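You operate a simulated robot arm through the tools that you are given. There is no shell and no other tool. Be economical: measure what you need, move in short steps, check, and stop when the job is done.

You run a simulated two-armed robot. Do the job below in one go: nothing can be reset, and whatever is moved stays where it is left.

JOB
Put the drying rack's strip away in the KEEP tin.
Fine: hold the tin with one hand while the lid comes off and goes on again; leave the clip open.

It is judged by the outcome, as a careful person would: the job done as asked, and still so three seconds after it is handed in. It fails if anything else is knocked over, pushed out of place, dropped, spilled or broken. Lids that push on must go on centred and level and be pressed home; caps that screw on are set level and turned clockwise until they are tight.

ROBOT AND FRAMES
Two 7-joint arms with two-finger parallel grippers on one trunk, on a base that drives. Base frame: it is fixed to the floor where the robot stands at the start and does not move with it; the origin is under the middle of the robot, x ahead of it, y to its left, z up. Lengths are in m, angles in rad, forces in N, time in s.
The left shoulder is at the start at [0.06, 0.143, 0.926], the right one opposite. With the tool pointing down near the work surface each hand reaches from about 0.28 to 0.7 m from the robot's upright axis, wherever it stands, measured 20 degrees to its own side. Places, roughly: large cork mat [0.5, 0.1, 0.9]; tin [0.5, 0.1, 0.9]. Payload 1.57 kg a hand.
The TCP of each hand is the grasp point between the finger pads, 0.03 m short of the fingertips. In the tool frame z runs along the fingers and y along their closing line. The gripper opens to 0.11 m. The fingers are 0.024 m wide and 0.012 m thick; the gripper's body (0.048 by 0.112 m) begins 0.078 m behind the TCP.
Orientation is that of the tool frame in the base frame, as a unit quaternion [w, x, y, z]. With the fingers straight down and closing along the base's y, the tool's x points along the base's -x, its y along +y and its z along -z.

CONTROLS
- The arms move only by the tool play_rows. It takes "left_rows", "right_rows" or both (then of equal length, played together; a hand with none holds still); each is a list of rows, each a list of 7 numbers: the turn, a rotation vector about the tool's x, y, z in rad, then the shift along the tool's x, y, z in m, then the closure in counts, from 0 (fully open) to 255 (shut). In form: [[ax, ay, az, dx, dy, dz, claw], ...]. A call has 1 to 10 rows; each row is the pose to reach, as a shift and turn from the pose commanded when the call began, along the tool's axes at that moment. Each row takes 0.2 s and may step no farther than 0.05 m and 0.15 rad from the row before; otherwise, or with a gripper value out of range, the whole call is refused. A pose out of reach is approached as far as the arm can. The call stops where the force on the tool passes 40 N (or 10 N more than at its start, if that is more) or the arm is blocked; 0.2 s more then pass. The fingers move at their own pace (about 0.045 m/s each) and stop on an object; they squeeze with about 27 N. The grip force told is the motor's: it shows also when the fingers shut on nothing. Time passes only in rows, and 0.2 s behind the last, so rows that repeat a pose let the fingers close. It gives the time, the measured TCP pose, the force on the tool (base axes), the opening and the grip force at its end, in the units of the frame above (readings bear some noise), with the torque about the TCP (base axes, N m) and any sound that the robot's microphone picked up, and new pictures: "show" is both (left out), scene, wrist or none (wrist: the cameras of the hands that moved).
- Cameras (640 x 400 px; columns grow to the right, rows downward): "scene" is now at [0.0496, -0.0101, 1.546]; the picture's right is [-0.26, -0.97, 0.00], its down [-0.68, 0.18, -0.71] and it looks along [0.68, -0.18, -0.71] (base axes); focal length 289 px, centre (320, 200). "left" rides on the left gripper at [0.07, -0.016, -0.141] in its tool frame; the picture's right is [0.23, 0.97, 0.00], its down [-0.85, 0.20, -0.48] and it looks along [-0.47, 0.11, 0.88] (tool axes); focal length 222 px, centre (320, 200). "right" rides on the right gripper at [0.07, 0.016, -0.141] in its tool frame; the picture's right is [-0.23, 0.97, 0.00], its down [-0.86, -0.20, -0.48] and it looks along [-0.47, -0.11, 0.88] (tool axes); focal length 222 px, centre (320, 200). There is no depth. A picture from a camera that has moved, and an enlarged one, comes with that camera's place and axes in the base frame and with its lens. The place of the scene camera against the robot may be out by one fixed shift of up to 0.012 m in any direction.
- move_column(by): slides the trunk up (or, below 0, down) by that many m; the arms and the scene camera ride with it, the base frame stays. It gives what a move gives, with no picture.
- base_move(legs): drives the robot by 1 to 6 legs, each [ahead, left, turn to the left] in m, m and rad, along the robot's own axes; the way and the turn of a leg run together, so that a leg with both is an arc; at most 1.5 m and 3.142 rad a leg. The arms and the cameras ride along, it lands a little off, and it stops where it bumps. It gives what a move gives, and a new picture of the scene camera.
- turn_head(pan, tilt): turns the head with the scene camera to pan (to the left, within 1.501 rad either way) and tilt (down, from -0.506 to 1.204), counted from straight ahead of the robot. It gives what a move gives, and a new picture of the scene camera.
- zoom(camera, box): a new picture of the part [left, top, right, bottom] of that camera's present view, enlarged. The clock stands still meanwhile.
- finish_job(): hands the job in; it is judged then, once.

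Work in short steps. Places have to be worked out from the pictures, the camera data and where the tool is seen: move nearer, look again, correct. Check each grasp and each placing, and mend what went wrong. You have 120 turns and 260 pictures in all, those below and enlarged ones among them. Open the grippers and draw the arms clear of the work before you hand the job in, unless the task says otherwise; then end with one line.

The tools are called by a JSON object that holds its "fn" and its "kwargs". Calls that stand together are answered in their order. play_rows: Moves the arms, as the interface text tells. Its arguments: {"type":"object","properties":{"left_rows":{"type":"array","items":{"type":"array","items":{"type":"number"}}},"right_rows":{"type":"array","items":{"type":"array","items":{"type":"number"}}},"show":{"type":"string","enum":["both","scene","wrist","none"]}},"required":[]} The other tools are called the same way: move_column (by) slides the trunk up or down; base_move (legs) drives the base; turn_head (pan, tilt) turns the head that bears the scene camera; zoom (camera, box) takes an enlarged picture of a part of a camera's view; finish_job () hands the job in.

At the start:

```text
clock: 0.0
left_position: [0.6021, 0.2161, 1.0001]
left_orientation: [0.0, 0.0, 1.0, 0.0]
left_wrist_force: [0.3, -0.2, -0.5]
left_ft_torque: [0.01, -0.02, 0.01]
left_grip_width: 0.11
left_gripper_force: 0.0
right_position: [0.5438, -0.3351, 0.9997]
right_orientation: [-0.001, 0.0, 1.0, 0.0]
right_wrist_force: [0.3, -0.1, 0.2]
right_ft_torque: [-0.01, -0.01, -0.01]
right_grip_width: 0.1099
right_gripper_force: 0.0
trunk travel left (down, up): [-0.525, 0.065]
robot x, y, heading: [-0.0012, -0.0048, -0.002]
head pan, tilt: [-0.262, 0.787]
```

scene: 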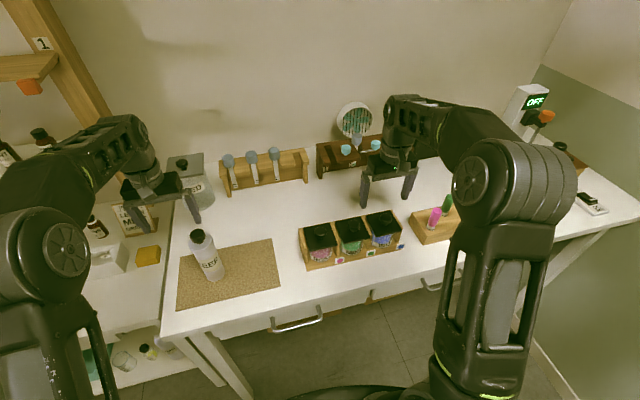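
right: 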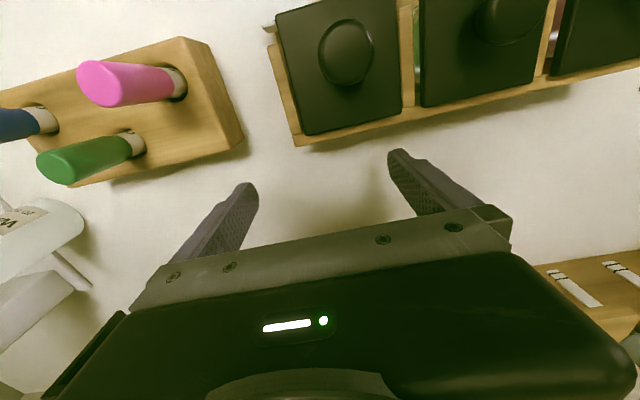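
left: 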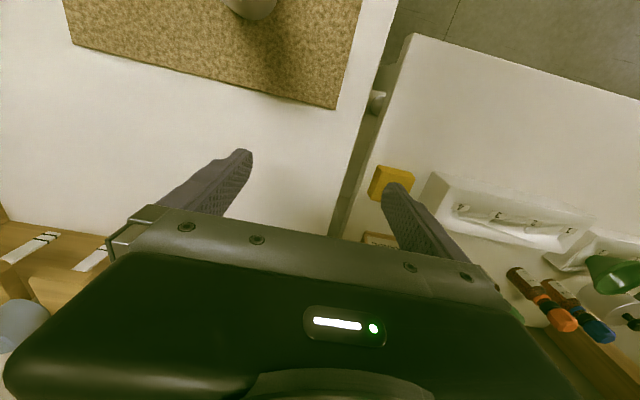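

I'll look closely at the tin, the racks and the surroundings first.

{"fn": "zoom", "kwargs": {"camera": "scene", "box": [160, 210, 300, 310]}}

{"fn": "zoom", "kwargs": {"camera": "scene", "box": [300, 90, 440, 200]}}

{"fn": "zoom", "kwargs": {"camera": "scene", "box": [0, 120, 200, 290]}}

{"fn": "turn_head", "kwargs": {"pan": -0.8, "tilt": 0.6}}

```text
4.00 times, centred on (230, 260) of scene
camera zoom: at [0.0496, -0.0101, 1.546], right [-0.26, -0.97, 0.0], down [-0.68, 0.18, -0.71], along [0.68, -0.18, -0.71], focal length 1158 px, centre (680, -40)
```

zoom: 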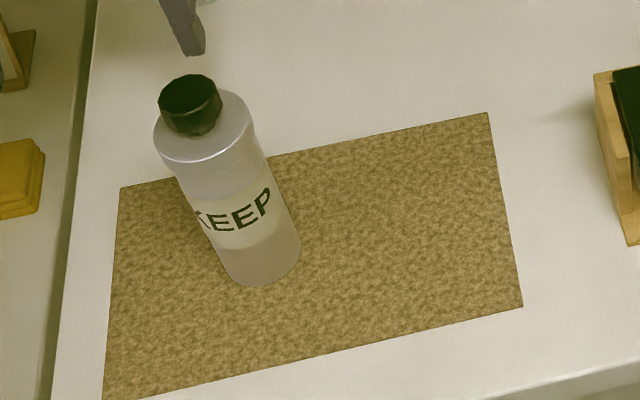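

```text
3.64 times, centred on (370, 145) of scene
camera zoom: at [0.0496, -0.0101, 1.546], right [-0.26, -0.97, 0.0], down [-0.68, 0.18, -0.71], along [0.68, -0.18, -0.71], focal length 1052 px, centre (138, 400)
```

zoom: 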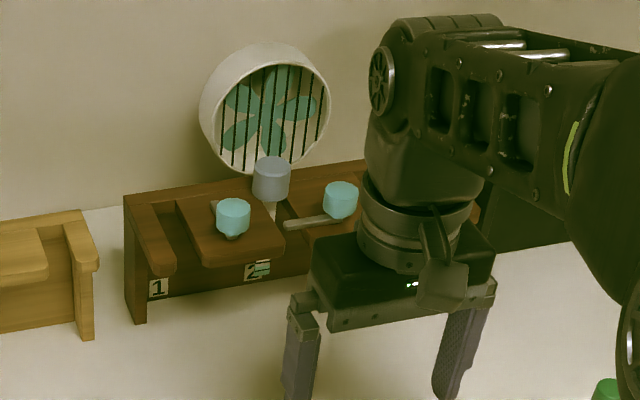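

```text
2.35 times, centred on (100, 205) of scene
camera zoom: at [0.0496, -0.0101, 1.546], right [-0.26, -0.97, 0.0], down [-0.68, 0.18, -0.71], along [0.68, -0.18, -0.71], focal length 681 px, centre (838, 188)
```

zoom: 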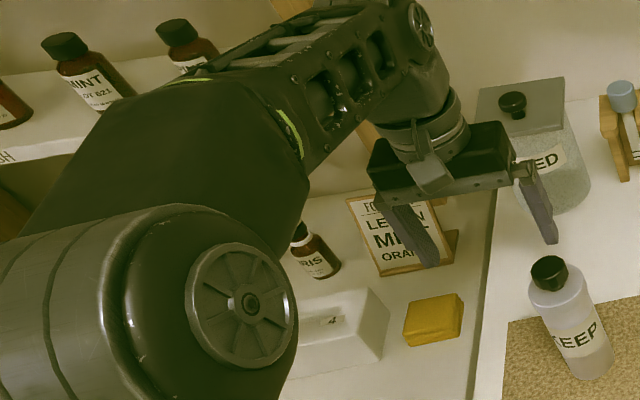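

```text
clock: 1.0
left_position: [0.6011, 0.2156, 1.0002]
left_orientation: [0.0, 0.0, 1.0, 0.0]
left_wrist_force: [0.6, 0.0, 0.0]
left_ft_torque: [0.02, 0.0, 0.05]
left_grip_width: 0.1101
left_gripper_force: 0.0
right_position: [0.5438, -0.3351, 0.9995]
right_orientation: [0.0, 0.0, 1.0, 0.0]
right_wrist_force: [0.3, -0.5, 0.1]
right_ft_torque: [-0.01, -0.04, -0.02]
right_grip_width: 0.11
right_gripper_force: 0.0
trunk travel left (down, up): [-0.525, 0.065]
robot x, y, heading: [0.0013, 0.0005, -0.003]
head pan, tilt: [-0.799, 0.6]
camera scene: at [0.0328, -0.0524, 1.5619], right [-0.72, -0.7, 0.0], down [-0.39, 0.4, -0.82], along [0.58, -0.59, -0.57], focal length 289 px, centre (320, 200)
```

scene: 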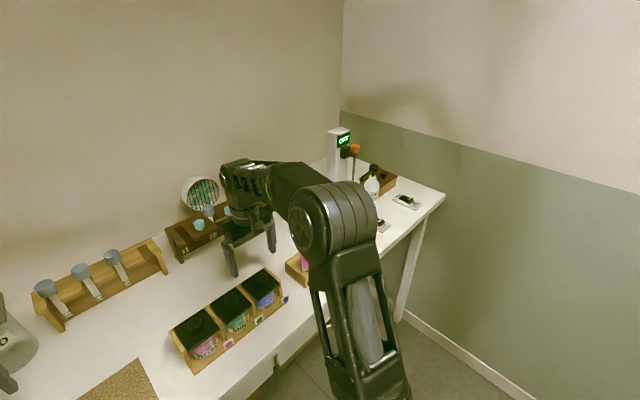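

The dark rack by the fan looks like the drying rack. I zoom in on it and on the right side.

{"fn": "zoom", "kwargs": {"camera": "scene", "box": [150, 165, 250, 265]}}

{"fn": "zoom", "kwargs": {"camera": "scene", "box": [310, 120, 450, 250]}}

{"fn": "zoom", "kwargs": {"camera": "scene", "box": [20, 230, 180, 340]}}

```text
4.00 times, centred on (200, 215) of scene
camera zoom: at [0.0328, -0.0524, 1.5619], right [-0.72, -0.7, 0.0], down [-0.39, 0.4, -0.82], along [0.58, -0.59, -0.57], focal length 1158 px, centre (800, 140)
```

zoom: 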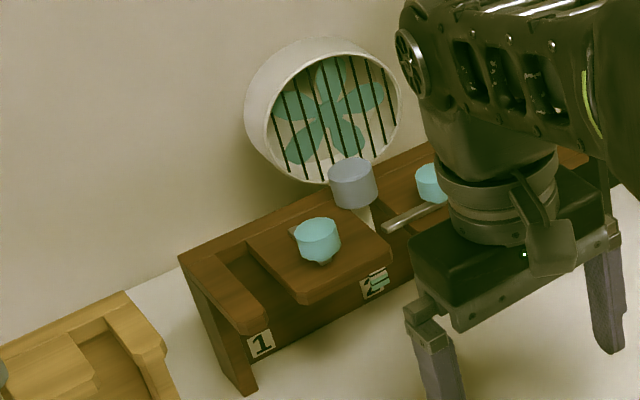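

```text
3.08 times, centred on (380, 185) of scene
camera zoom: at [0.0328, -0.0524, 1.5619], right [-0.72, -0.7, 0.0], down [-0.39, 0.4, -0.82], along [0.58, -0.59, -0.57], focal length 890 px, centre (135, 246)
```

zoom: 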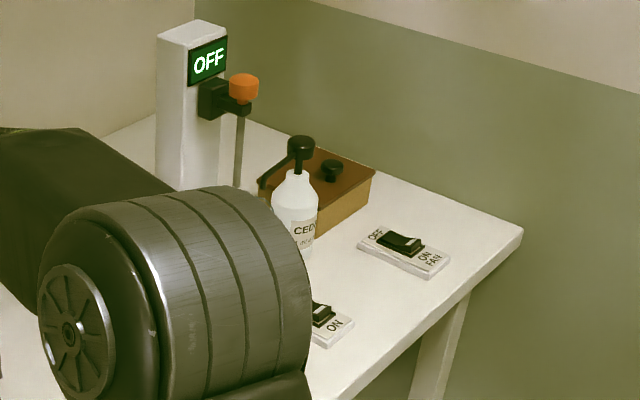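

```text
3.64 times, centred on (100, 285) of scene
camera zoom: at [0.0328, -0.0524, 1.5619], right [-0.72, -0.7, 0.0], down [-0.39, 0.4, -0.82], along [0.58, -0.59, -0.57], focal length 1052 px, centre (1120, -109)
```

zoom: 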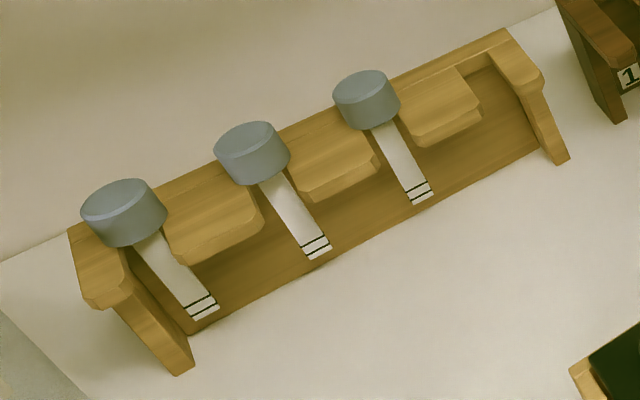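

I raise the right hand and pull it back and out, to uncover the dark rack.

{"fn": "play_rows", "kwargs": {"right_rows": [[0, 0, 0, 0, 0, -0.05, 0], [0, 0, 0, 0.03, -0.03, -0.08, 0], [0, 0, 0, 0.06, -0.06, -0.1, 0], [0, 0, 0, 0.09, -0.09, -0.1, 0], [0, 0, 0, 0.12, -0.12, -0.1, 0]], "show": "none"}}

{"fn": "turn_head", "kwargs": {"pan": -0.4, "tilt": 0.6}}

{"fn": "zoom", "kwargs": {"camera": "scene", "box": [280, 120, 420, 220]}}

```text
refused: row 2 steps farther than a row can; nothing moved
```

```text
clock: 1.8
left_position: [0.602, 0.2156, 1.0006]
left_orientation: [0.0, 0.0, 1.0, 0.0]
left_wrist_force: [-0.1, 0.3, -0.2]
left_ft_torque: [0.02, 0.01, -0.01]
left_grip_width: 0.1103
left_gripper_force: 0.1
right_position: [0.5435, -0.3348, 0.9999]
right_orientation: [-0.001, -0.001, 1.0, 0.0]
right_wrist_force: [-0.2, -0.1, -0.1]
right_ft_torque: [0.0, -0.02, 0.01]
right_grip_width: 0.11
right_gripper_force: 0.1
trunk travel left (down, up): [-0.525, 0.065]
robot x, y, heading: [-0.0008, -0.0028, -0.002]
head pan, tilt: [-0.4, 0.6]
camera scene: at [0.0525, -0.0236, 1.5619], right [-0.39, -0.92, 0.0], down [-0.52, 0.22, -0.82], along [0.76, -0.32, -0.57], focal length 289 px, centre (320, 200)
```

scene: 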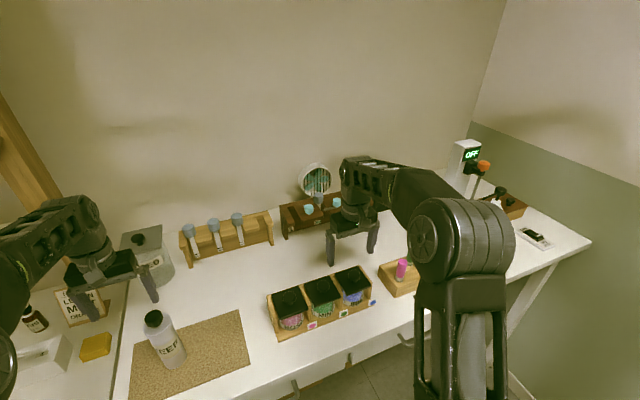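

```text
4.00 times, centred on (350, 170) of scene
camera zoom: at [0.0525, -0.0236, 1.5619], right [-0.39, -0.92, 0.0], down [-0.52, 0.22, -0.82], along [0.76, -0.32, -0.57], focal length 1158 px, centre (200, 320)
```

zoom: 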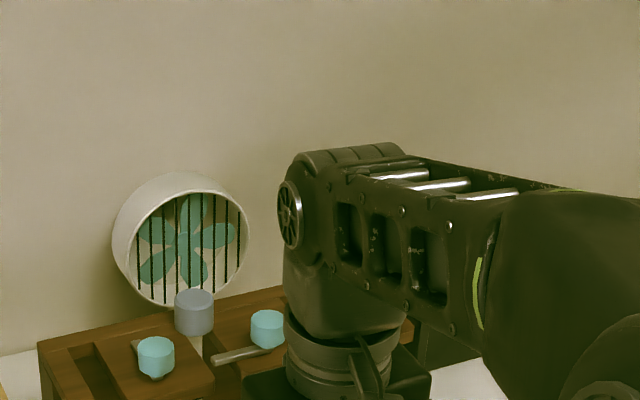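

The step was too large; I repeat it with shorter steps.

{"fn": "play_rows", "kwargs": {"right_rows": [[0, 0, 0, 0, 0, -0.045, 0], [0, 0, 0, 0.02, -0.02, -0.08, 0], [0, 0, 0, 0.05, -0.05, -0.09, 0], [0, 0, 0, 0.08, -0.08, -0.09, 0], [0, 0, 0, 0.11, -0.11, -0.09, 0], [0, 0, 0, 0.14, -0.14, -0.09, 0], [0, 0, 0, 0.16, -0.16, -0.09, 0]], "show": "scene"}}

{"fn": "zoom", "kwargs": {"camera": "scene", "box": [260, 150, 400, 250]}}

```text
clock: 3.4
left_position: [0.6005, 0.2153, 1.0003]
left_orientation: [0.0, 0.0, 1.0, 0.001]
left_wrist_force: [0.0, 0.0, 0.1]
left_ft_torque: [-0.04, 0.0, -0.01]
left_grip_width: 0.1101
left_gripper_force: 0.0
right_position: [0.3831, -0.4945, 1.0899]
right_orientation: [0.0, 0.0, 1.0, 0.001]
right_wrist_force: [-0.1, -0.3, -0.5]
right_ft_torque: [0.02, -0.03, 0.03]
right_grip_width: 0.1099
right_gripper_force: 0.1
trunk travel left (down, up): [-0.525, 0.065]
robot x, y, heading: [-0.0011, 0.0015, 0.007]
head pan, tilt: [-0.4, 0.6]
camera scene: at [0.0522, -0.0237, 1.5619], right [-0.39, -0.92, 0.0], down [-0.52, 0.22, -0.83], along [0.76, -0.32, -0.56], focal length 289 px, centre (320, 200)
```

scene: 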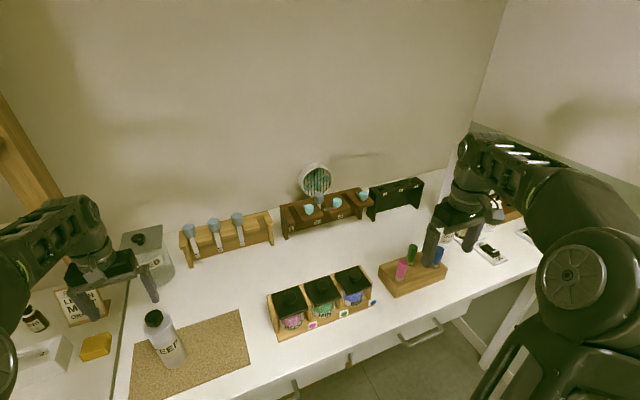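

```text
4.00 times, centred on (330, 200) of scene
camera zoom: at [0.0522, -0.0237, 1.5619], right [-0.39, -0.92, 0.0], down [-0.52, 0.22, -0.83], along [0.76, -0.32, -0.56], focal length 1158 px, centre (280, 200)
```

zoom: 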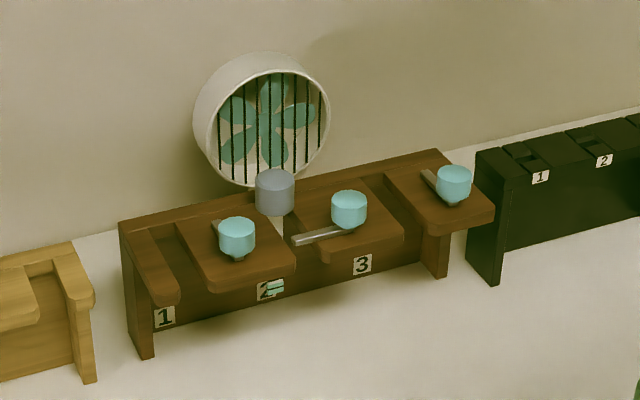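

The drying rack is the dark one. It holds one strip with a grey knob in slot 2, and clip 2's bar lies across that slot. Next I bring the left wrist camera round for a closer view of the KEEP container's lid.

{"fn": "play_rows", "kwargs": {"left_rows": [[0, 0, 0, 0, 0.01, -0.045, 0], [0, 0, 0, 0.02, 0.03, -0.08, 0], [0, 0, 0, 0.06, 0.05, -0.1, 0], [0, 0, 0, 0.1, 0.07, -0.1, 0], [0, 0, 0, 0.14, 0.07, -0.1, 0], [0, 0, 0, 0.18, 0.07, -0.1, 0], [0, 0, 0, 0.22, 0.07, -0.1, 0]], "show": "wrist"}}

{"fn": "turn_head", "kwargs": {"pan": 0.2, "tilt": 0.8}}

```text
clock: 5.0
left_position: [0.3814, 0.2849, 1.0997]
left_orientation: [0.0, 0.0, 1.0, 0.001]
left_wrist_force: [-0.4, -0.5, -0.1]
left_ft_torque: [0.0, 0.01, -0.01]
left_grip_width: 0.1099
left_gripper_force: 0.0
left hand out of reach, approached as far as the arm can: row 2, 3
right_position: [0.3821, -0.4965, 1.0896]
right_orientation: [0.0, -0.001, 1.0, 0.0]
right_wrist_force: [-0.2, -0.1, -0.3]
right_ft_torque: [0.05, -0.01, -0.03]
right_grip_width: 0.1103
right_gripper_force: 0.1
trunk travel left (down, up): [-0.525, 0.065]
robot x, y, heading: [0.0001, -0.0017, -0.0]
head pan, tilt: [-0.4, 0.6]
camera left: at [0.3115, 0.2679, 1.2411], right [-0.23, 0.97, 0.0], down [0.85, 0.2, 0.48], along [0.47, 0.11, -0.88], focal length 222 px, centre (320, 200)
```

left: 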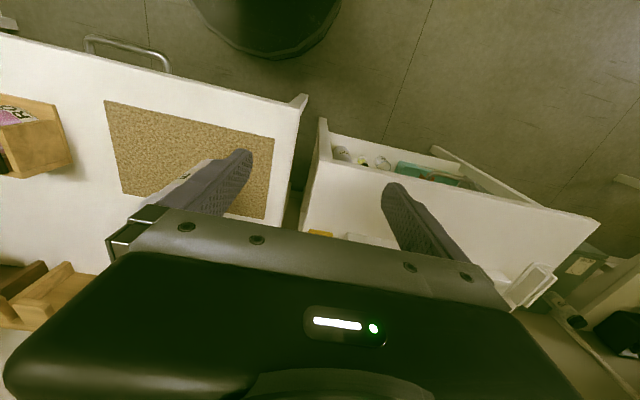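

```text
clock: 6.0
left_position: [0.3829, 0.2847, 1.1007]
left_orientation: [0.001, 0.0, 1.0, 0.0]
left_wrist_force: [-0.4, 0.1, 0.5]
left_ft_torque: [0.01, -0.01, -0.02]
left_grip_width: 0.1098
left_gripper_force: 0.1
right_position: [0.3835, -0.495, 1.0903]
right_orientation: [0.0, 0.0, 1.0, 0.0]
right_wrist_force: [-0.4, -0.4, 0.1]
right_ft_torque: [-0.02, -0.01, 0.08]
right_grip_width: 0.1098
right_gripper_force: 0.0
trunk travel left (down, up): [-0.525, 0.065]
robot x, y, heading: [-0.0001, -0.0015, 0.001]
head pan, tilt: [0.201, 0.799]
camera scene: at [0.0501, 0.0269, 1.545], right [0.2, -0.98, 0.0], down [-0.7, -0.14, -0.7], along [0.68, 0.14, -0.72], focal length 289 px, centre (320, 200)
```

scene: 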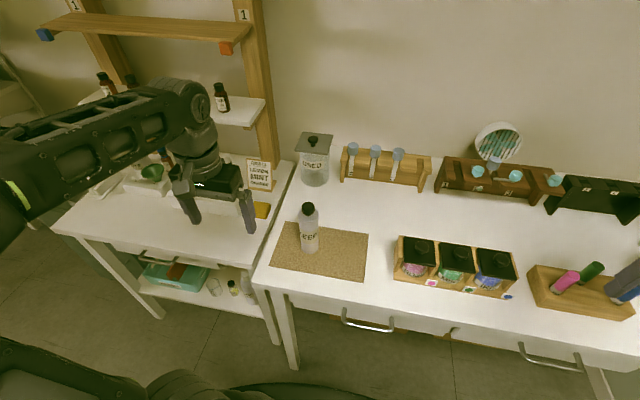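

I zoom in on the KEEP container and the USED jar.

{"fn": "zoom", "kwargs": {"camera": "scene", "box": [280, 195, 344, 259]}}

{"fn": "zoom", "kwargs": {"camera": "scene", "box": [430, 115, 570, 215]}}

{"fn": "zoom", "kwargs": {"camera": "scene", "box": [290, 125, 440, 205]}}

```text
6.25 times, centred on (312, 227) of scene
camera zoom: at [0.0501, 0.0269, 1.545], right [0.2, -0.98, 0.0], down [-0.7, -0.14, -0.7], along [0.68, 0.14, -0.72], focal length 1809 px, centre (370, 31)
```

zoom: 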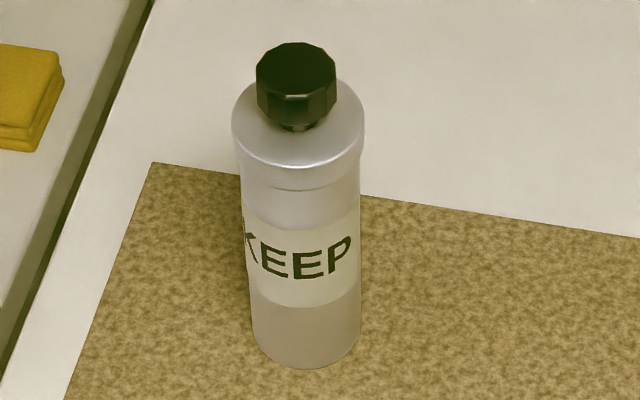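

```text
4.00 times, centred on (500, 165) of scene
camera zoom: at [0.0501, 0.0269, 1.545], right [0.2, -0.98, 0.0], down [-0.7, -0.14, -0.7], along [0.68, 0.14, -0.72], focal length 1158 px, centre (-400, 340)
```

zoom: 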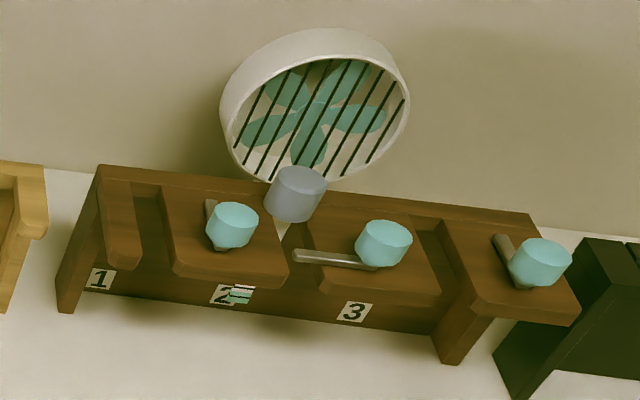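

```text
4.27 times, centred on (365, 165) of scene
camera zoom: at [0.0501, 0.0269, 1.545], right [0.2, -0.98, 0.0], down [-0.7, -0.14, -0.7], along [0.68, 0.14, -0.72], focal length 1235 px, centre (128, 349)
```

zoom: 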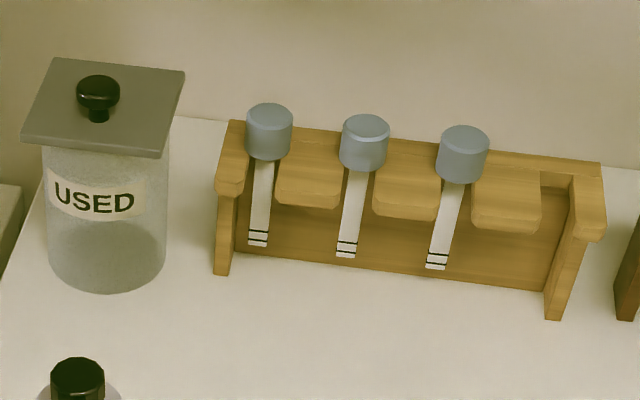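

The tin has a silver lid with a black knob, and the strip hangs in slot 2. The rack is about 0.85 m away, so I'll drive closer. First I move both hands up and clear of the tin.

{"fn": "play_rows", "kwargs": {"left_rows": [[0, 0, 0, 0.0, 0.03, -0.03, 0], [0, 0, 0, 0.01, 0.06, -0.06, 0], [0, 0, 0, 0.03, 0.09, -0.09, 0], [0, 0, 0, 0.03, 0.12, -0.12, 0]], "right_rows": [[0, 0, 0, 0, 0, -0.03, 0], [0, 0, 0, 0, 0.0, -0.06, 0], [0, 0, 0, 0, 0, -0.08, 0], [0, 0, 0, 0, 0, -0.08, 0]], "show": "none"}}

{"fn": "base_move", "kwargs": {"legs": [[0.14, -0.13, 0]]}}

{"fn": "turn_head", "kwargs": {"pan": -0.25, "tilt": 0.75}}

```text
clock: 7.0
left_position: [0.3946, 0.3584, 1.1236]
left_orientation: [0.0, 0.001, 1.0, -0.002]
left_wrist_force: [-0.3, 0.7, -0.2]
left_ft_torque: [0.0, -0.05, -0.01]
left_grip_width: 0.1103
left_gripper_force: 0.0
left hand out of reach, approached as far as the arm can: row 1, 2, 3, 4
right_position: [0.3825, -0.4938, 1.0929]
right_orientation: [-0.001, 0.001, 1.0, 0.0]
right_wrist_force: [-0.1, 0.4, -0.2]
right_ft_torque: [-0.04, 0.04, 0.01]
right_grip_width: 0.11
right_gripper_force: 0.1
right hand out of reach, approached as far as the arm can: row 1, 2, 3, 4
trunk travel left (down, up): [-0.525, 0.065]
robot x, y, heading: [0.0004, -0.0019, 0.001]
head pan, tilt: [0.201, 0.799]
```

```text
clock: 8.6
left_position: [0.5339, 0.228, 1.1233]
left_orientation: [0.0, 0.001, 1.0, 0.001]
left_wrist_force: [0.8, 0.1, -0.5]
left_ft_torque: [0.05, 0.03, 0.01]
left_grip_width: 0.11
left_gripper_force: 0.1
right_position: [0.5214, -0.6259, 1.0908]
right_orientation: [-0.001, 0.0, 1.0, 0.001]
right_wrist_force: [1.0, -1.5, -0.4]
right_ft_torque: [0.0, 0.04, -0.02]
right_grip_width: 0.1104
right_gripper_force: 0.1
trunk travel left (down, up): [-0.525, 0.065]
robot x, y, heading: [0.1433, -0.1308, 0.001]
head pan, tilt: [0.201, 0.799]
camera scene: at [0.1906, -0.1034, 1.545], right [0.2, -0.98, 0.0], down [-0.7, -0.14, -0.7], along [0.68, 0.14, -0.72], focal length 289 px, centre (320, 200)
```

scene: 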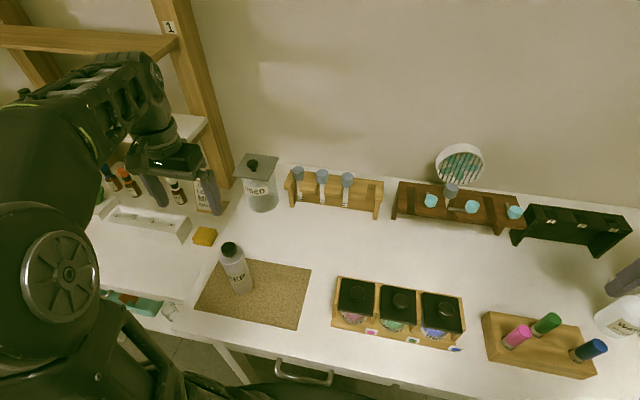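

```text
clock: 9.5
left_position: [0.5335, 0.2285, 1.1238]
left_orientation: [0.0, 0.001, 1.0, -0.001]
left_wrist_force: [0.6, -0.7, 0.3]
left_ft_torque: [0.04, -0.01, 0.0]
left_grip_width: 0.1101
left_gripper_force: 0.0
right_position: [0.5207, -0.6251, 1.0918]
right_orientation: [-0.001, 0.001, 1.0, 0.001]
right_wrist_force: [0.1, 0.4, -0.1]
right_ft_torque: [0.0, 0.0, 0.01]
right_grip_width: 0.1099
right_gripper_force: 0.1
trunk travel left (down, up): [-0.525, 0.065]
robot x, y, heading: [0.1384, -0.1304, -0.0]
head pan, tilt: [-0.25, 0.75]
camera scene: at [0.1907, -0.139, 1.549], right [-0.25, -0.97, 0.0], down [-0.66, 0.17, -0.73], along [0.71, -0.18, -0.68], focal length 289 px, centre (320, 200)
```

scene: 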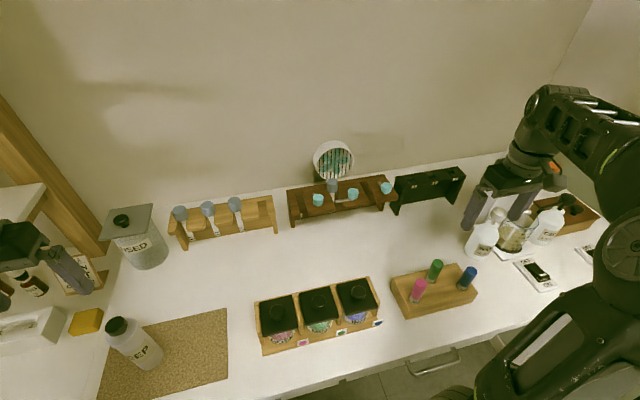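

I zoom in on the rack to triangulate the knob and clip against the earlier view.

{"fn": "zoom", "kwargs": {"camera": "scene", "box": [280, 135, 400, 235]}}

{"fn": "zoom", "kwargs": {"camera": "scene", "box": [85, 300, 185, 390]}}

```text
4.00 times, centred on (340, 185) of scene
camera zoom: at [0.1907, -0.139, 1.549], right [-0.25, -0.97, 0.0], down [-0.66, 0.17, -0.73], along [0.71, -0.18, -0.68], focal length 1158 px, centre (240, 260)
```

zoom: 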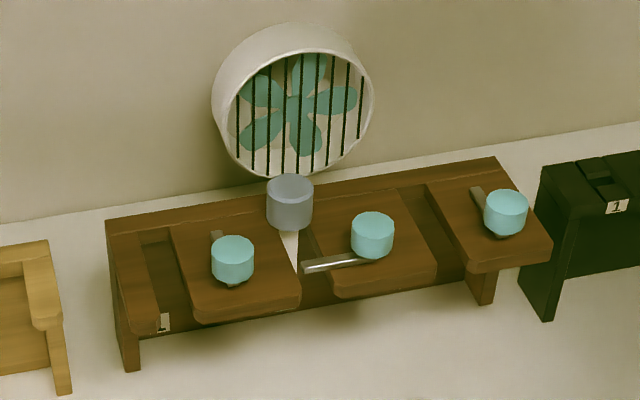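

```text
4.44 times, centred on (135, 345) of scene
camera zoom: at [0.1907, -0.139, 1.549], right [-0.25, -0.97, 0.0], down [-0.66, 0.17, -0.73], along [0.71, -0.18, -0.68], focal length 1286 px, centre (1142, -444)
```

zoom: 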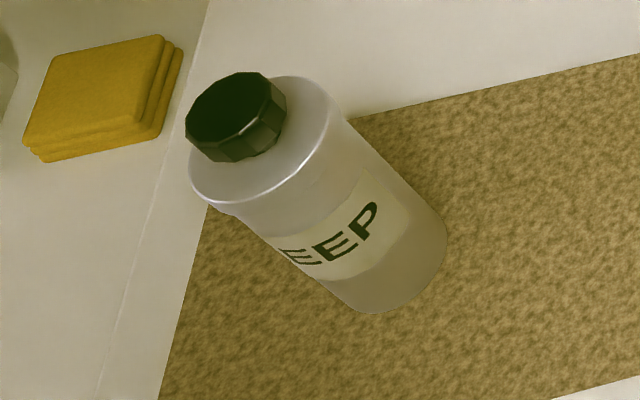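

Triangulation puts clip 2's knob top at about (0.738, -0.371, 1.036), with the bar pointing +y. The strip's grey knob is near (0.804, -0.333). The open clips point +x, so clip 2 needs a 90° clockwise turn. I move the right hand over the clip knob while turning the gripper -90°.

{"fn": "play_rows", "kwargs": {"right_rows": [[0, 0, -0.145, 0, 0.045, 0, 0], [0, 0, -0.29, 0, 0.09, 0, 0], [0, 0, -0.435, 0, 0.135, 0, 0], [0, 0, -0.58, -0.01, 0.18, 0, 0], [0, 0, -0.725, -0.04, 0.215, 0, 0], [0, 0, -0.87, -0.07, 0.25, 0, 0], [0, 0, -1.015, -0.11, 0.254, 0, 0], [0, 0, -1.16, -0.15, 0.254, 0, 0], [0, 0, -1.305, -0.19, 0.254, 0, 0], [0, 0, -1.45, -0.217, 0.254, 0, 0]]}}

```text
clock: 11.7
left_position: [0.5333, 0.23, 1.1234]
left_orientation: [0.001, 0.002, 1.0, 0.0]
left_wrist_force: [-0.1, 0.3, 0.0]
left_ft_torque: [-0.05, -0.01, 0.02]
left_grip_width: 0.1103
left_gripper_force: 0.1
right_position: [0.6771, -0.3685, 1.1096]
right_orientation: [0.032, -0.597, 0.801, 0.003]
right_wrist_force: [0.3, 0.3, 0.3]
right_ft_torque: [-0.03, -0.01, -0.01]
right_grip_width: 0.1101
right_gripper_force: 0.1
right hand out of reach, approached as far as the arm can: row 9, 10
trunk travel left (down, up): [-0.525, 0.065]
robot x, y, heading: [0.1406, -0.1288, -0.001]
head pan, tilt: [-0.25, 0.75]
camera scene: at [0.1899, -0.1382, 1.549], right [-0.25, -0.97, 0.0], down [-0.66, 0.17, -0.73], along [0.71, -0.18, -0.68], focal length 289 px, centre (320, 200)
camera right: at [0.6345, -0.437, 1.2485], right [-0.87, 0.5, -0.02], down [0.41, 0.74, 0.53], along [0.28, 0.45, -0.85], focal length 222 px, centre (320, 200)
```

scene: 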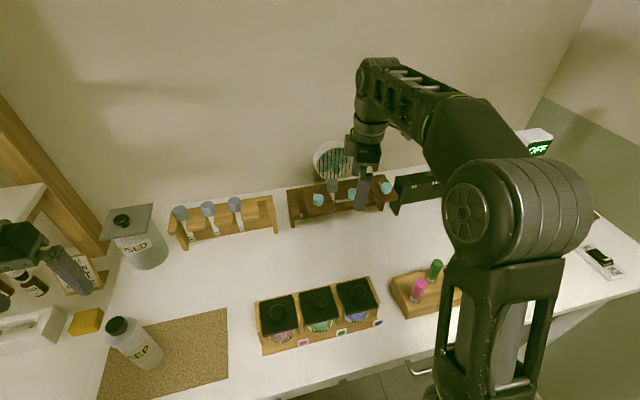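
right: 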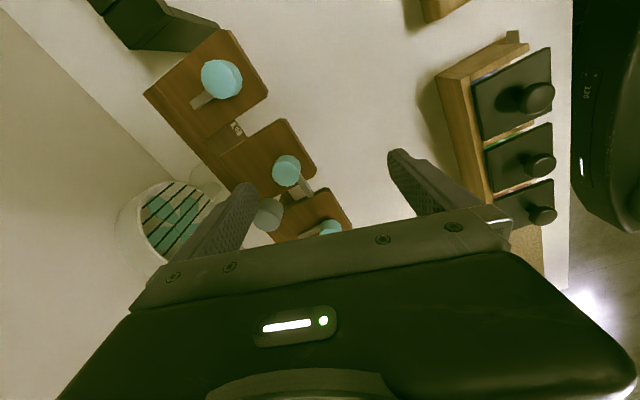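

The arm is near its reach limit at this height. I raise the trunk and creep forward a little.

{"fn": "move_column", "kwargs": {"by": 0.06}}

{"fn": "base_move", "kwargs": {"legs": [[0.05, 0, 0]]}}

```text
clock: 12.7
left_position: [0.534, 0.2282, 1.1833]
left_orientation: [0.0, 0.0, 1.0, -0.001]
left_wrist_force: [0.4, -0.2, 0.0]
left_ft_torque: [-0.01, -0.02, 0.0]
left_grip_width: 0.1098
left_gripper_force: 0.2
right_position: [0.6778, -0.3693, 1.1697]
right_orientation: [0.031, -0.597, 0.802, 0.004]
right_wrist_force: [0.4, -0.3, -0.8]
right_ft_torque: [0.01, 0.0, -0.03]
right_grip_width: 0.1099
right_gripper_force: 0.0
trunk travel left (down, up): [-0.585, 0.005]
robot x, y, heading: [0.1396, -0.1287, 0.0]
head pan, tilt: [-0.25, 0.75]
```

```text
clock: 13.7
left_position: [0.5682, 0.2297, 1.1858]
left_orientation: [0.004, -0.001, 1.0, 0.0]
left_wrist_force: [0.1, 0.6, -0.3]
left_ft_torque: [0.0, 0.01, 0.01]
left_grip_width: 0.11
left_gripper_force: 0.0
right_position: [0.7117, -0.3683, 1.1724]
right_orientation: [0.033, -0.597, 0.802, 0.002]
right_wrist_force: [-0.2, 0.0, -0.3]
right_ft_torque: [0.02, 0.04, -0.02]
right_grip_width: 0.1099
right_gripper_force: 0.1
trunk travel left (down, up): [-0.585, 0.005]
robot x, y, heading: [0.1798, -0.1326, -0.003]
head pan, tilt: [-0.25, 0.75]
stopped in leg 1: the robot was blocked; the commanded pose is now the measured one
camera scene: at [0.223, -0.1391, 1.609], right [-0.25, -0.97, 0.0], down [-0.66, 0.17, -0.74], along [0.71, -0.18, -0.68], focal length 289 px, centre (320, 200)
```

scene: 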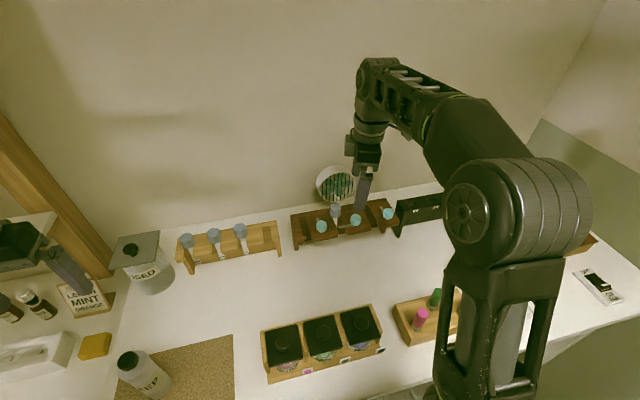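

The base touched the table, so I back off slightly. Then I straighten the tool and lower it above the clip knob.

{"fn": "base_move", "kwargs": {"legs": [[-0.012, 0, 0]]}}

{"fn": "play_rows", "kwargs": {"right_rows": [[-0.02, 0.025, -0.145, -0.002, -0.012, 0.03, 0], [-0.041, 0.049, -0.28, -0.0046, -0.024, 0.055, 0], [-0.041, 0.049, -0.291, -0.0046, -0.035, 0.064, 0], [-0.041, 0.049, -0.291, -0.0046, -0.035, 0.064, 0]]}}

```text
clock: 14.4
left_position: [0.5659, 0.2293, 1.1837]
left_orientation: [0.0, 0.0, 1.0, 0.0]
left_wrist_force: [1.1, -0.2, -0.2]
left_ft_torque: [0.0, -0.05, 0.01]
left_grip_width: 0.1101
left_gripper_force: 0.2
right_position: [0.7081, -0.3694, 1.1694]
right_orientation: [0.031, -0.597, 0.801, 0.004]
right_wrist_force: [-0.2, -0.7, 0.2]
right_ft_torque: [0.01, 0.0, -0.02]
right_grip_width: 0.1097
right_gripper_force: 0.1
trunk travel left (down, up): [-0.585, 0.005]
robot x, y, heading: [0.1705, -0.1324, -0.001]
head pan, tilt: [-0.25, 0.75]
camera scene: at [0.2223, -0.1391, 1.6091], right [-0.25, -0.97, 0.0], down [-0.66, 0.17, -0.73], along [0.71, -0.18, -0.68], focal length 289 px, centre (320, 200)
```

scene: 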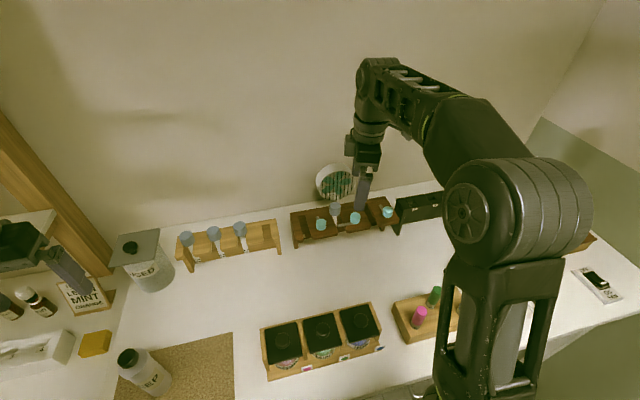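

```text
clock: 15.4
left_position: [0.5652, 0.2292, 1.1848]
left_orientation: [0.001, 0.0, 1.0, 0.001]
left_wrist_force: [-0.3, 0.8, 0.7]
left_ft_torque: [-0.01, -0.01, 0.01]
left_grip_width: 0.1099
left_gripper_force: 0.1
right_position: [0.7461, -0.3713, 1.1079]
right_orientation: [0.0, -0.707, 0.707, 0.0]
right_wrist_force: [0.7, 0.4, 0.8]
right_ft_torque: [-0.02, -0.01, -0.04]
right_grip_width: 0.1101
right_gripper_force: 0.1
trunk travel left (down, up): [-0.585, 0.005]
robot x, y, heading: [0.1721, -0.1284, -0.003]
head pan, tilt: [-0.25, 0.75]
camera scene: at [0.2215, -0.139, 1.609], right [-0.25, -0.97, 0.0], down [-0.66, 0.17, -0.73], along [0.71, -0.18, -0.68], focal length 289 px, centre (320, 200)
camera right: at [0.73, -0.4424, 1.25], right [-0.97, 0.23, 0.0], down [0.2, 0.85, 0.48], along [0.11, 0.47, -0.88], focal length 222 px, centre (320, 200)
```

scene: 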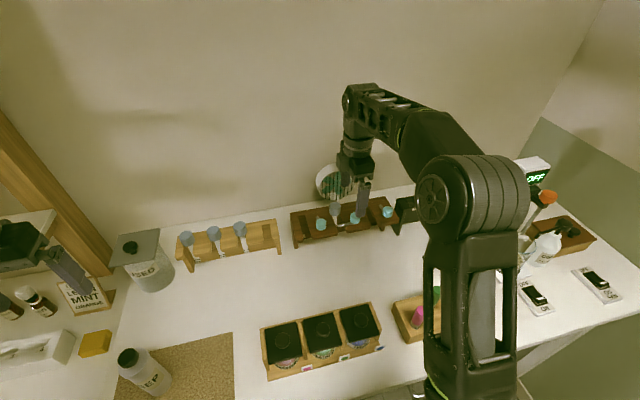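
right: 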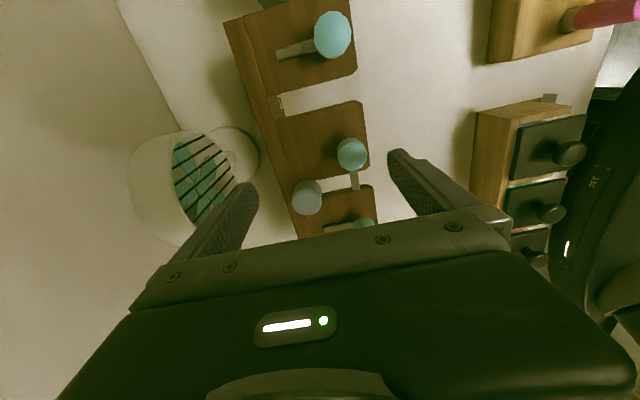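

The wrist camera, which I trust more, puts the clip knob near (0.714, -0.375). I shift there and go a little lower to verify.

{"fn": "play_rows", "kwargs": {"right_rows": [[0, 0, 0, 0.004, 0.032, 0, 0], [0, 0, 0, 0.004, 0.032, 0.025, 0], [0, 0, 0, 0.004, 0.032, 0.025, 0]], "show": "wrist"}}

{"fn": "zoom", "kwargs": {"camera": "scene", "box": [290, 160, 420, 260]}}

```text
clock: 16.2
left_position: [0.5648, 0.2282, 1.1852]
left_orientation: [0.001, 0.0, 1.0, 0.0]
left_wrist_force: [-0.1, -0.9, -0.2]
left_ft_torque: [0.0, -0.01, 0.01]
left_grip_width: 0.11
left_gripper_force: 0.2
right_position: [0.7149, -0.376, 1.082]
right_orientation: [0.0, -0.707, 0.707, 0.0]
right_wrist_force: [0.1, 0.4, -1.0]
right_ft_torque: [0.0, -0.02, 0.04]
right_grip_width: 0.1099
right_gripper_force: 0.1
trunk travel left (down, up): [-0.585, 0.005]
robot x, y, heading: [0.1703, -0.1285, 0.004]
head pan, tilt: [-0.25, 0.75]
camera right: at [0.6973, -0.4465, 1.2254], right [-0.97, 0.23, 0.0], down [0.2, 0.85, 0.48], along [0.11, 0.47, -0.88], focal length 222 px, centre (320, 200)
```

right: 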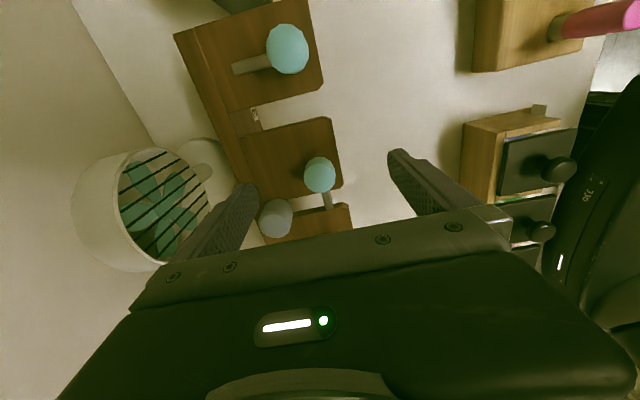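

```text
4.00 times, centred on (355, 210) of scene
camera zoom: at [0.2207, -0.1391, 1.6091], right [-0.25, -0.97, 0.0], down [-0.66, 0.17, -0.73], along [0.71, -0.18, -0.68], focal length 1158 px, centre (180, 160)
```

zoom: 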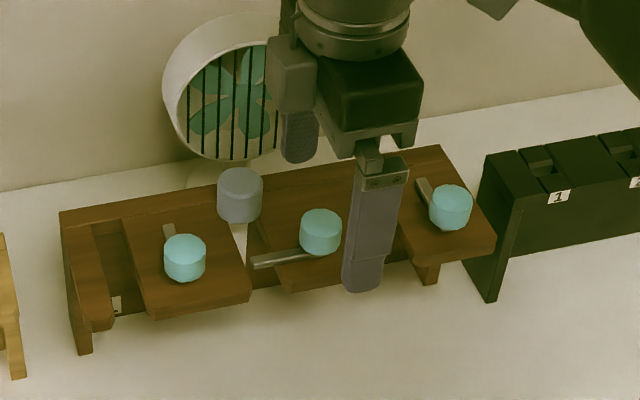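

Two wrist views agree: the clip knob top is at (0.714, -0.375, 1.040) and the grey knob at (0.767, -0.346, 1.04). I narrow the fingers first to spare the grey knob, then lower onto the clip knob.

{"fn": "play_rows", "kwargs": {"right_rows": [[0, 0, 0, 0, 0, 0, 145], [0, 0, 0, 0, 0, 0, 145], [0, 0, 0, 0, 0, 0, 145], [0, 0, 0, 0, 0, 0, 145], [0, 0, 0, -0.001, 0, 0.016, 145], [0, 0, 0, -0.001, 0, 0.031, 145], [0, 0, 0, -0.001, 0, 0.031, 145]], "show": "wrist"}}

{"fn": "zoom", "kwargs": {"camera": "scene", "box": [290, 160, 420, 260]}}

```text
clock: 17.8
left_position: [0.5641, 0.2285, 1.185]
left_orientation: [-0.001, 0.0, 1.0, 0.0]
left_wrist_force: [0.1, 0.4, -0.6]
left_ft_torque: [-0.01, -0.01, 0.03]
left_grip_width: 0.1098
left_gripper_force: 0.1
right_position: [0.7146, -0.3739, 1.0504]
right_orientation: [0.001, 0.707, -0.707, -0.001]
right_wrist_force: [-0.1, -0.3, 0.6]
right_ft_torque: [-0.02, 0.02, 0.01]
right_grip_width: 0.0476
right_gripper_force: 0.0
trunk travel left (down, up): [-0.585, 0.005]
robot x, y, heading: [0.1703, -0.1302, -0.0]
head pan, tilt: [-0.25, 0.75]
camera right: at [0.6984, -0.4451, 1.1934], right [-0.97, 0.23, 0.0], down [0.2, 0.85, 0.48], along [0.11, 0.47, -0.88], focal length 222 px, centre (320, 200)
```

right: 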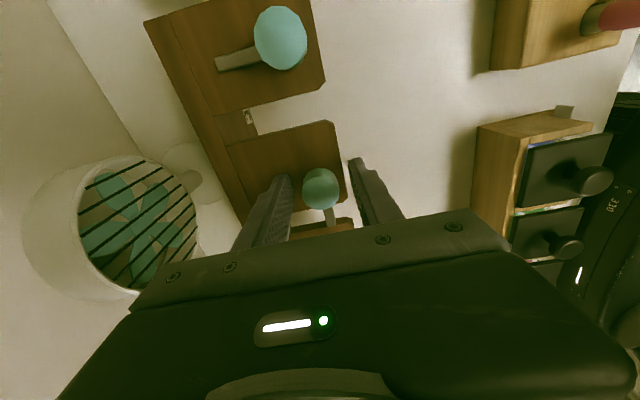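

```text
4.00 times, centred on (355, 210) of scene
camera zoom: at [0.2219, -0.1391, 1.609], right [-0.25, -0.97, 0.0], down [-0.66, 0.17, -0.73], along [0.71, -0.18, -0.68], focal length 1158 px, centre (180, 160)
```

zoom: 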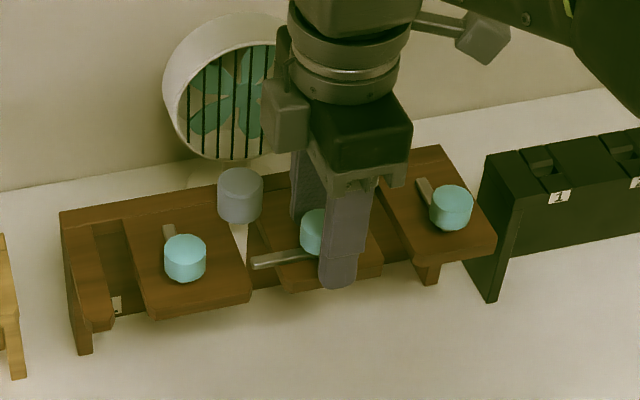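

The knob sits centred between the finger pads. I close on it.

{"fn": "play_rows", "kwargs": {"right_rows": [[0, 0, 0, 0, 0, 0, 255], [0, 0, 0, 0, 0, 0, 255], [0, 0, 0, 0, 0, 0, 255], [0, 0, 0, 0, 0, 0, 255]], "show": "none"}}

```text
clock: 18.8
left_position: [0.5646, 0.2284, 1.1845]
left_orientation: [0.0, 0.0, 1.0, 0.001]
left_wrist_force: [-0.3, -0.7, 0.2]
left_ft_torque: [0.01, 0.02, 0.0]
left_grip_width: 0.1099
left_gripper_force: 0.1
right_position: [0.7151, -0.3759, 1.0499]
right_orientation: [0.001, 0.707, -0.707, -0.001]
right_wrist_force: [0.2, -0.5, -1.8]
right_ft_torque: [-0.05, -0.25, 0.0]
right_grip_width: 0.028
right_gripper_force: 38.3
trunk travel left (down, up): [-0.585, 0.005]
robot x, y, heading: [0.1708, -0.1278, 0.003]
head pan, tilt: [-0.25, 0.75]
```

The knob is gripped at 28 mm wide. I turn it clockwise, starting with a small step to see how it responds.

{"fn": "play_rows", "kwargs": {"right_rows": [[0, 0, 0.1, 0, 0, 0, 255], [0, 0, 0.2, 0, 0, 0, 255], [0, 0, 0.3, 0, 0, 0, 255], [0, 0, 0.4, 0, 0, 0, 255]], "show": "none"}}

{"fn": "zoom", "kwargs": {"camera": "scene", "box": [290, 160, 420, 260]}}

```text
clock: 19.8
left_position: [0.5638, 0.23, 1.1843]
left_orientation: [0.0, 0.0, 1.0, 0.001]
left_wrist_force: [0.1, 0.7, 0.0]
left_ft_torque: [-0.01, 0.02, -0.02]
left_grip_width: 0.1098
left_gripper_force: 0.1
right_position: [0.7139, -0.3743, 1.0513]
right_orientation: [-0.001, -0.552, 0.834, 0.001]
right_wrist_force: [-0.5, 2.0, -5.8]
right_ft_torque: [0.92, -0.72, 0.04]
right_grip_width: 0.0279
right_gripper_force: 38.2
trunk travel left (down, up): [-0.585, 0.005]
robot x, y, heading: [0.1687, -0.132, 0.002]
head pan, tilt: [-0.25, 0.75]
```

```text
4.00 times, centred on (355, 210) of scene
camera zoom: at [0.2222, -0.1393, 1.609], right [-0.25, -0.97, 0.0], down [-0.66, 0.17, -0.73], along [0.71, -0.18, -0.68], focal length 1158 px, centre (180, 160)
```

zoom: 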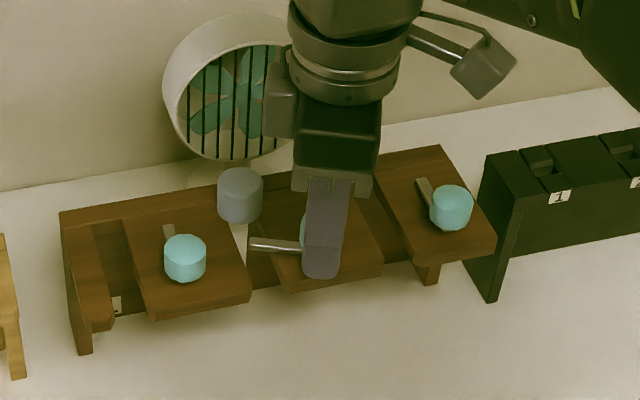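

The bar is swinging as intended. I continue the turn.

{"fn": "play_rows", "kwargs": {"right_rows": [[0, 0, 0.1, 0, 0, 0, 255], [0, 0, 0.2, 0, 0, 0, 255], [0, 0, 0.3, 0, 0, 0, 255], [0, 0, 0.4, 0, 0, 0, 255], [0, 0, 0.5, 0, 0, 0, 255], [0, 0, 0.6, 0, 0, 0, 255]], "show": "none"}}

{"fn": "zoom", "kwargs": {"camera": "scene", "box": [290, 160, 420, 260]}}

```text
clock: 21.2
left_position: [0.564, 0.2293, 1.1849]
left_orientation: [0.001, 0.0, 1.0, 0.0]
left_wrist_force: [1.0, 0.4, -0.4]
left_ft_torque: [0.0, 0.0, 0.04]
left_grip_width: 0.1099
left_gripper_force: 0.1
right_position: [0.7149, -0.3739, 1.05]
right_orientation: [-0.002, -0.281, 0.96, 0.001]
right_wrist_force: [-7.9, 5.8, -14.3]
right_ft_torque: [0.36, -0.64, 0.02]
right_grip_width: 0.0277
right_gripper_force: 38.5
trunk travel left (down, up): [-0.585, 0.005]
robot x, y, heading: [0.1716, -0.1314, 0.002]
head pan, tilt: [-0.25, 0.75]
```

```text
4.00 times, centred on (355, 210) of scene
camera zoom: at [0.2216, -0.1388, 1.6089], right [-0.25, -0.97, 0.0], down [-0.66, 0.17, -0.73], along [0.71, -0.18, -0.68], focal length 1158 px, centre (180, 160)
```

zoom: 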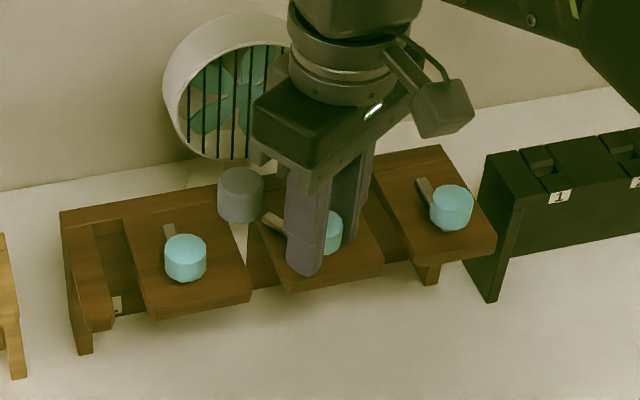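

{"fn": "play_rows", "kwargs": {"right_rows": [[0, 0, 0.1, 0, 0, 0.001, 255], [0, 0, 0.2, 0, 0, 0.001, 255], [0, 0, 0.3, 0, 0, 0.002, 255], [0, 0, 0.4, 0, 0, 0.002, 255], [0, 0, 0.5, 0, 0, 0.002, 255], [0, 0, 0.55, 0, 0, 0.002, 255]], "show": "none"}}

{"fn": "zoom", "kwargs": {"camera": "scene", "box": [290, 160, 420, 260]}}

```text
clock: 22.6
left_position: [0.5622, 0.2296, 1.1844]
left_orientation: [0.001, 0.0, 1.0, -0.001]
left_wrist_force: [0.2, -0.3, -0.1]
left_ft_torque: [0.0, -0.03, 0.02]
left_grip_width: 0.1098
left_gripper_force: 0.0
right_position: [0.7127, -0.374, 1.0505]
right_orientation: [0.0, -0.01, 1.0, 0.0]
right_wrist_force: [-9.9, 6.8, 8.7]
right_ft_torque: [0.14, 1.14, -0.02]
right_grip_width: 0.0279
right_gripper_force: 38.0
trunk travel left (down, up): [-0.585, 0.005]
robot x, y, heading: [0.1716, -0.1296, -0.004]
head pan, tilt: [-0.25, 0.75]
```

```text
4.00 times, centred on (355, 210) of scene
camera zoom: at [0.2197, -0.1377, 1.6092], right [-0.25, -0.97, 0.0], down [-0.66, 0.17, -0.73], along [0.71, -0.18, -0.68], focal length 1158 px, centre (180, 160)
```

zoom: 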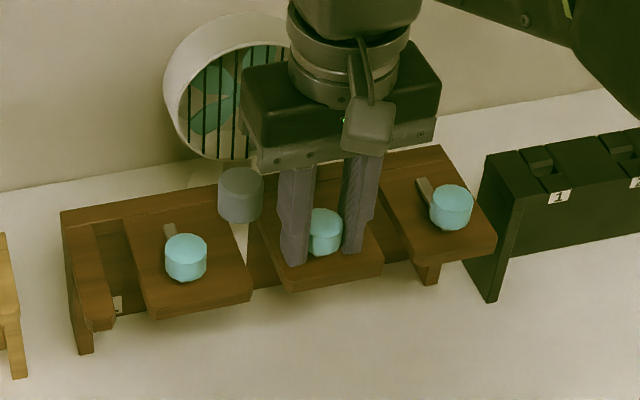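

Clip 2 should now be open. I release the knob, rise straight up, and look.

{"fn": "play_rows", "kwargs": {"right_rows": [[0, 0, 0, 0, 0, 0, 145], [0, 0, 0, 0, 0, 0, 145], [0, 0, 0, 0, 0, 0, 145], [0, 0, 0, 0, 0, -0.03, 145], [0, 0, 0, 0, 0, -0.06, 145], [0, 0, 0, 0.02, 0, -0.06, 145], [0, 0, 0, 0.02, 0, -0.06, 145]], "show": "wrist"}}

{"fn": "zoom", "kwargs": {"camera": "scene", "box": [290, 160, 420, 260]}}

```text
clock: 24.2
left_position: [0.5654, 0.2298, 1.1845]
left_orientation: [-0.001, 0.0, 1.0, 0.0]
left_wrist_force: [0.2, -0.2, -0.2]
left_ft_torque: [0.0, -0.02, 0.05]
left_grip_width: 0.1102
left_gripper_force: 0.2
right_position: [0.6952, -0.3751, 1.1088]
right_orientation: [-0.002, -0.011, 1.0, 0.0]
right_wrist_force: [-0.2, -0.1, 0.0]
right_ft_torque: [0.02, 0.03, 0.0]
right_grip_width: 0.0476
right_gripper_force: 0.1
trunk travel left (down, up): [-0.585, 0.005]
robot x, y, heading: [0.1675, -0.1294, -0.002]
head pan, tilt: [-0.25, 0.75]
camera right: at [0.625, -0.3606, 1.2527], right [0.21, 0.98, 0.0], down [0.86, -0.18, 0.48], along [0.47, -0.1, -0.88], focal length 222 px, centre (320, 200)
```

right: 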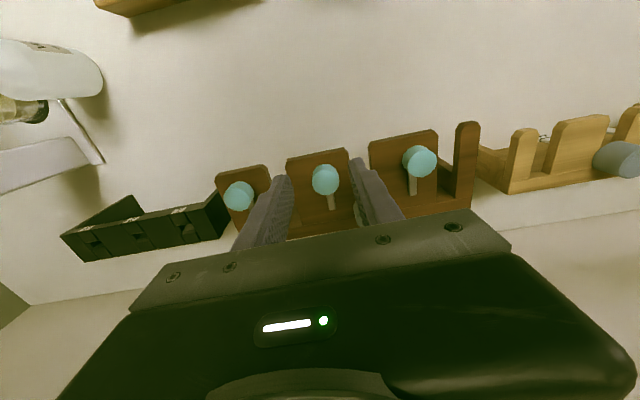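

```text
4.00 times, centred on (355, 210) of scene
camera zoom: at [0.2226, -0.139, 1.609], right [-0.25, -0.97, 0.0], down [-0.66, 0.17, -0.73], along [0.71, -0.18, -0.68], focal length 1158 px, centre (180, 160)
```

zoom: 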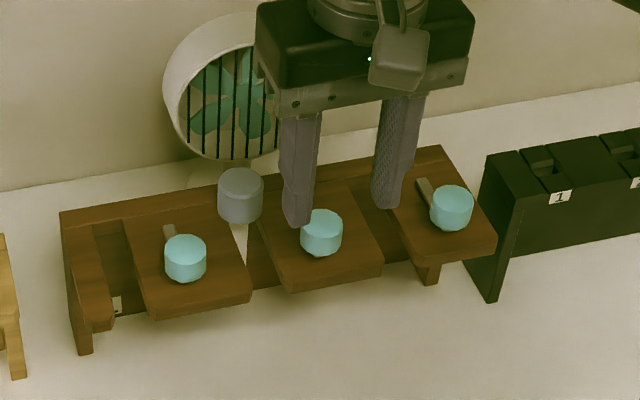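

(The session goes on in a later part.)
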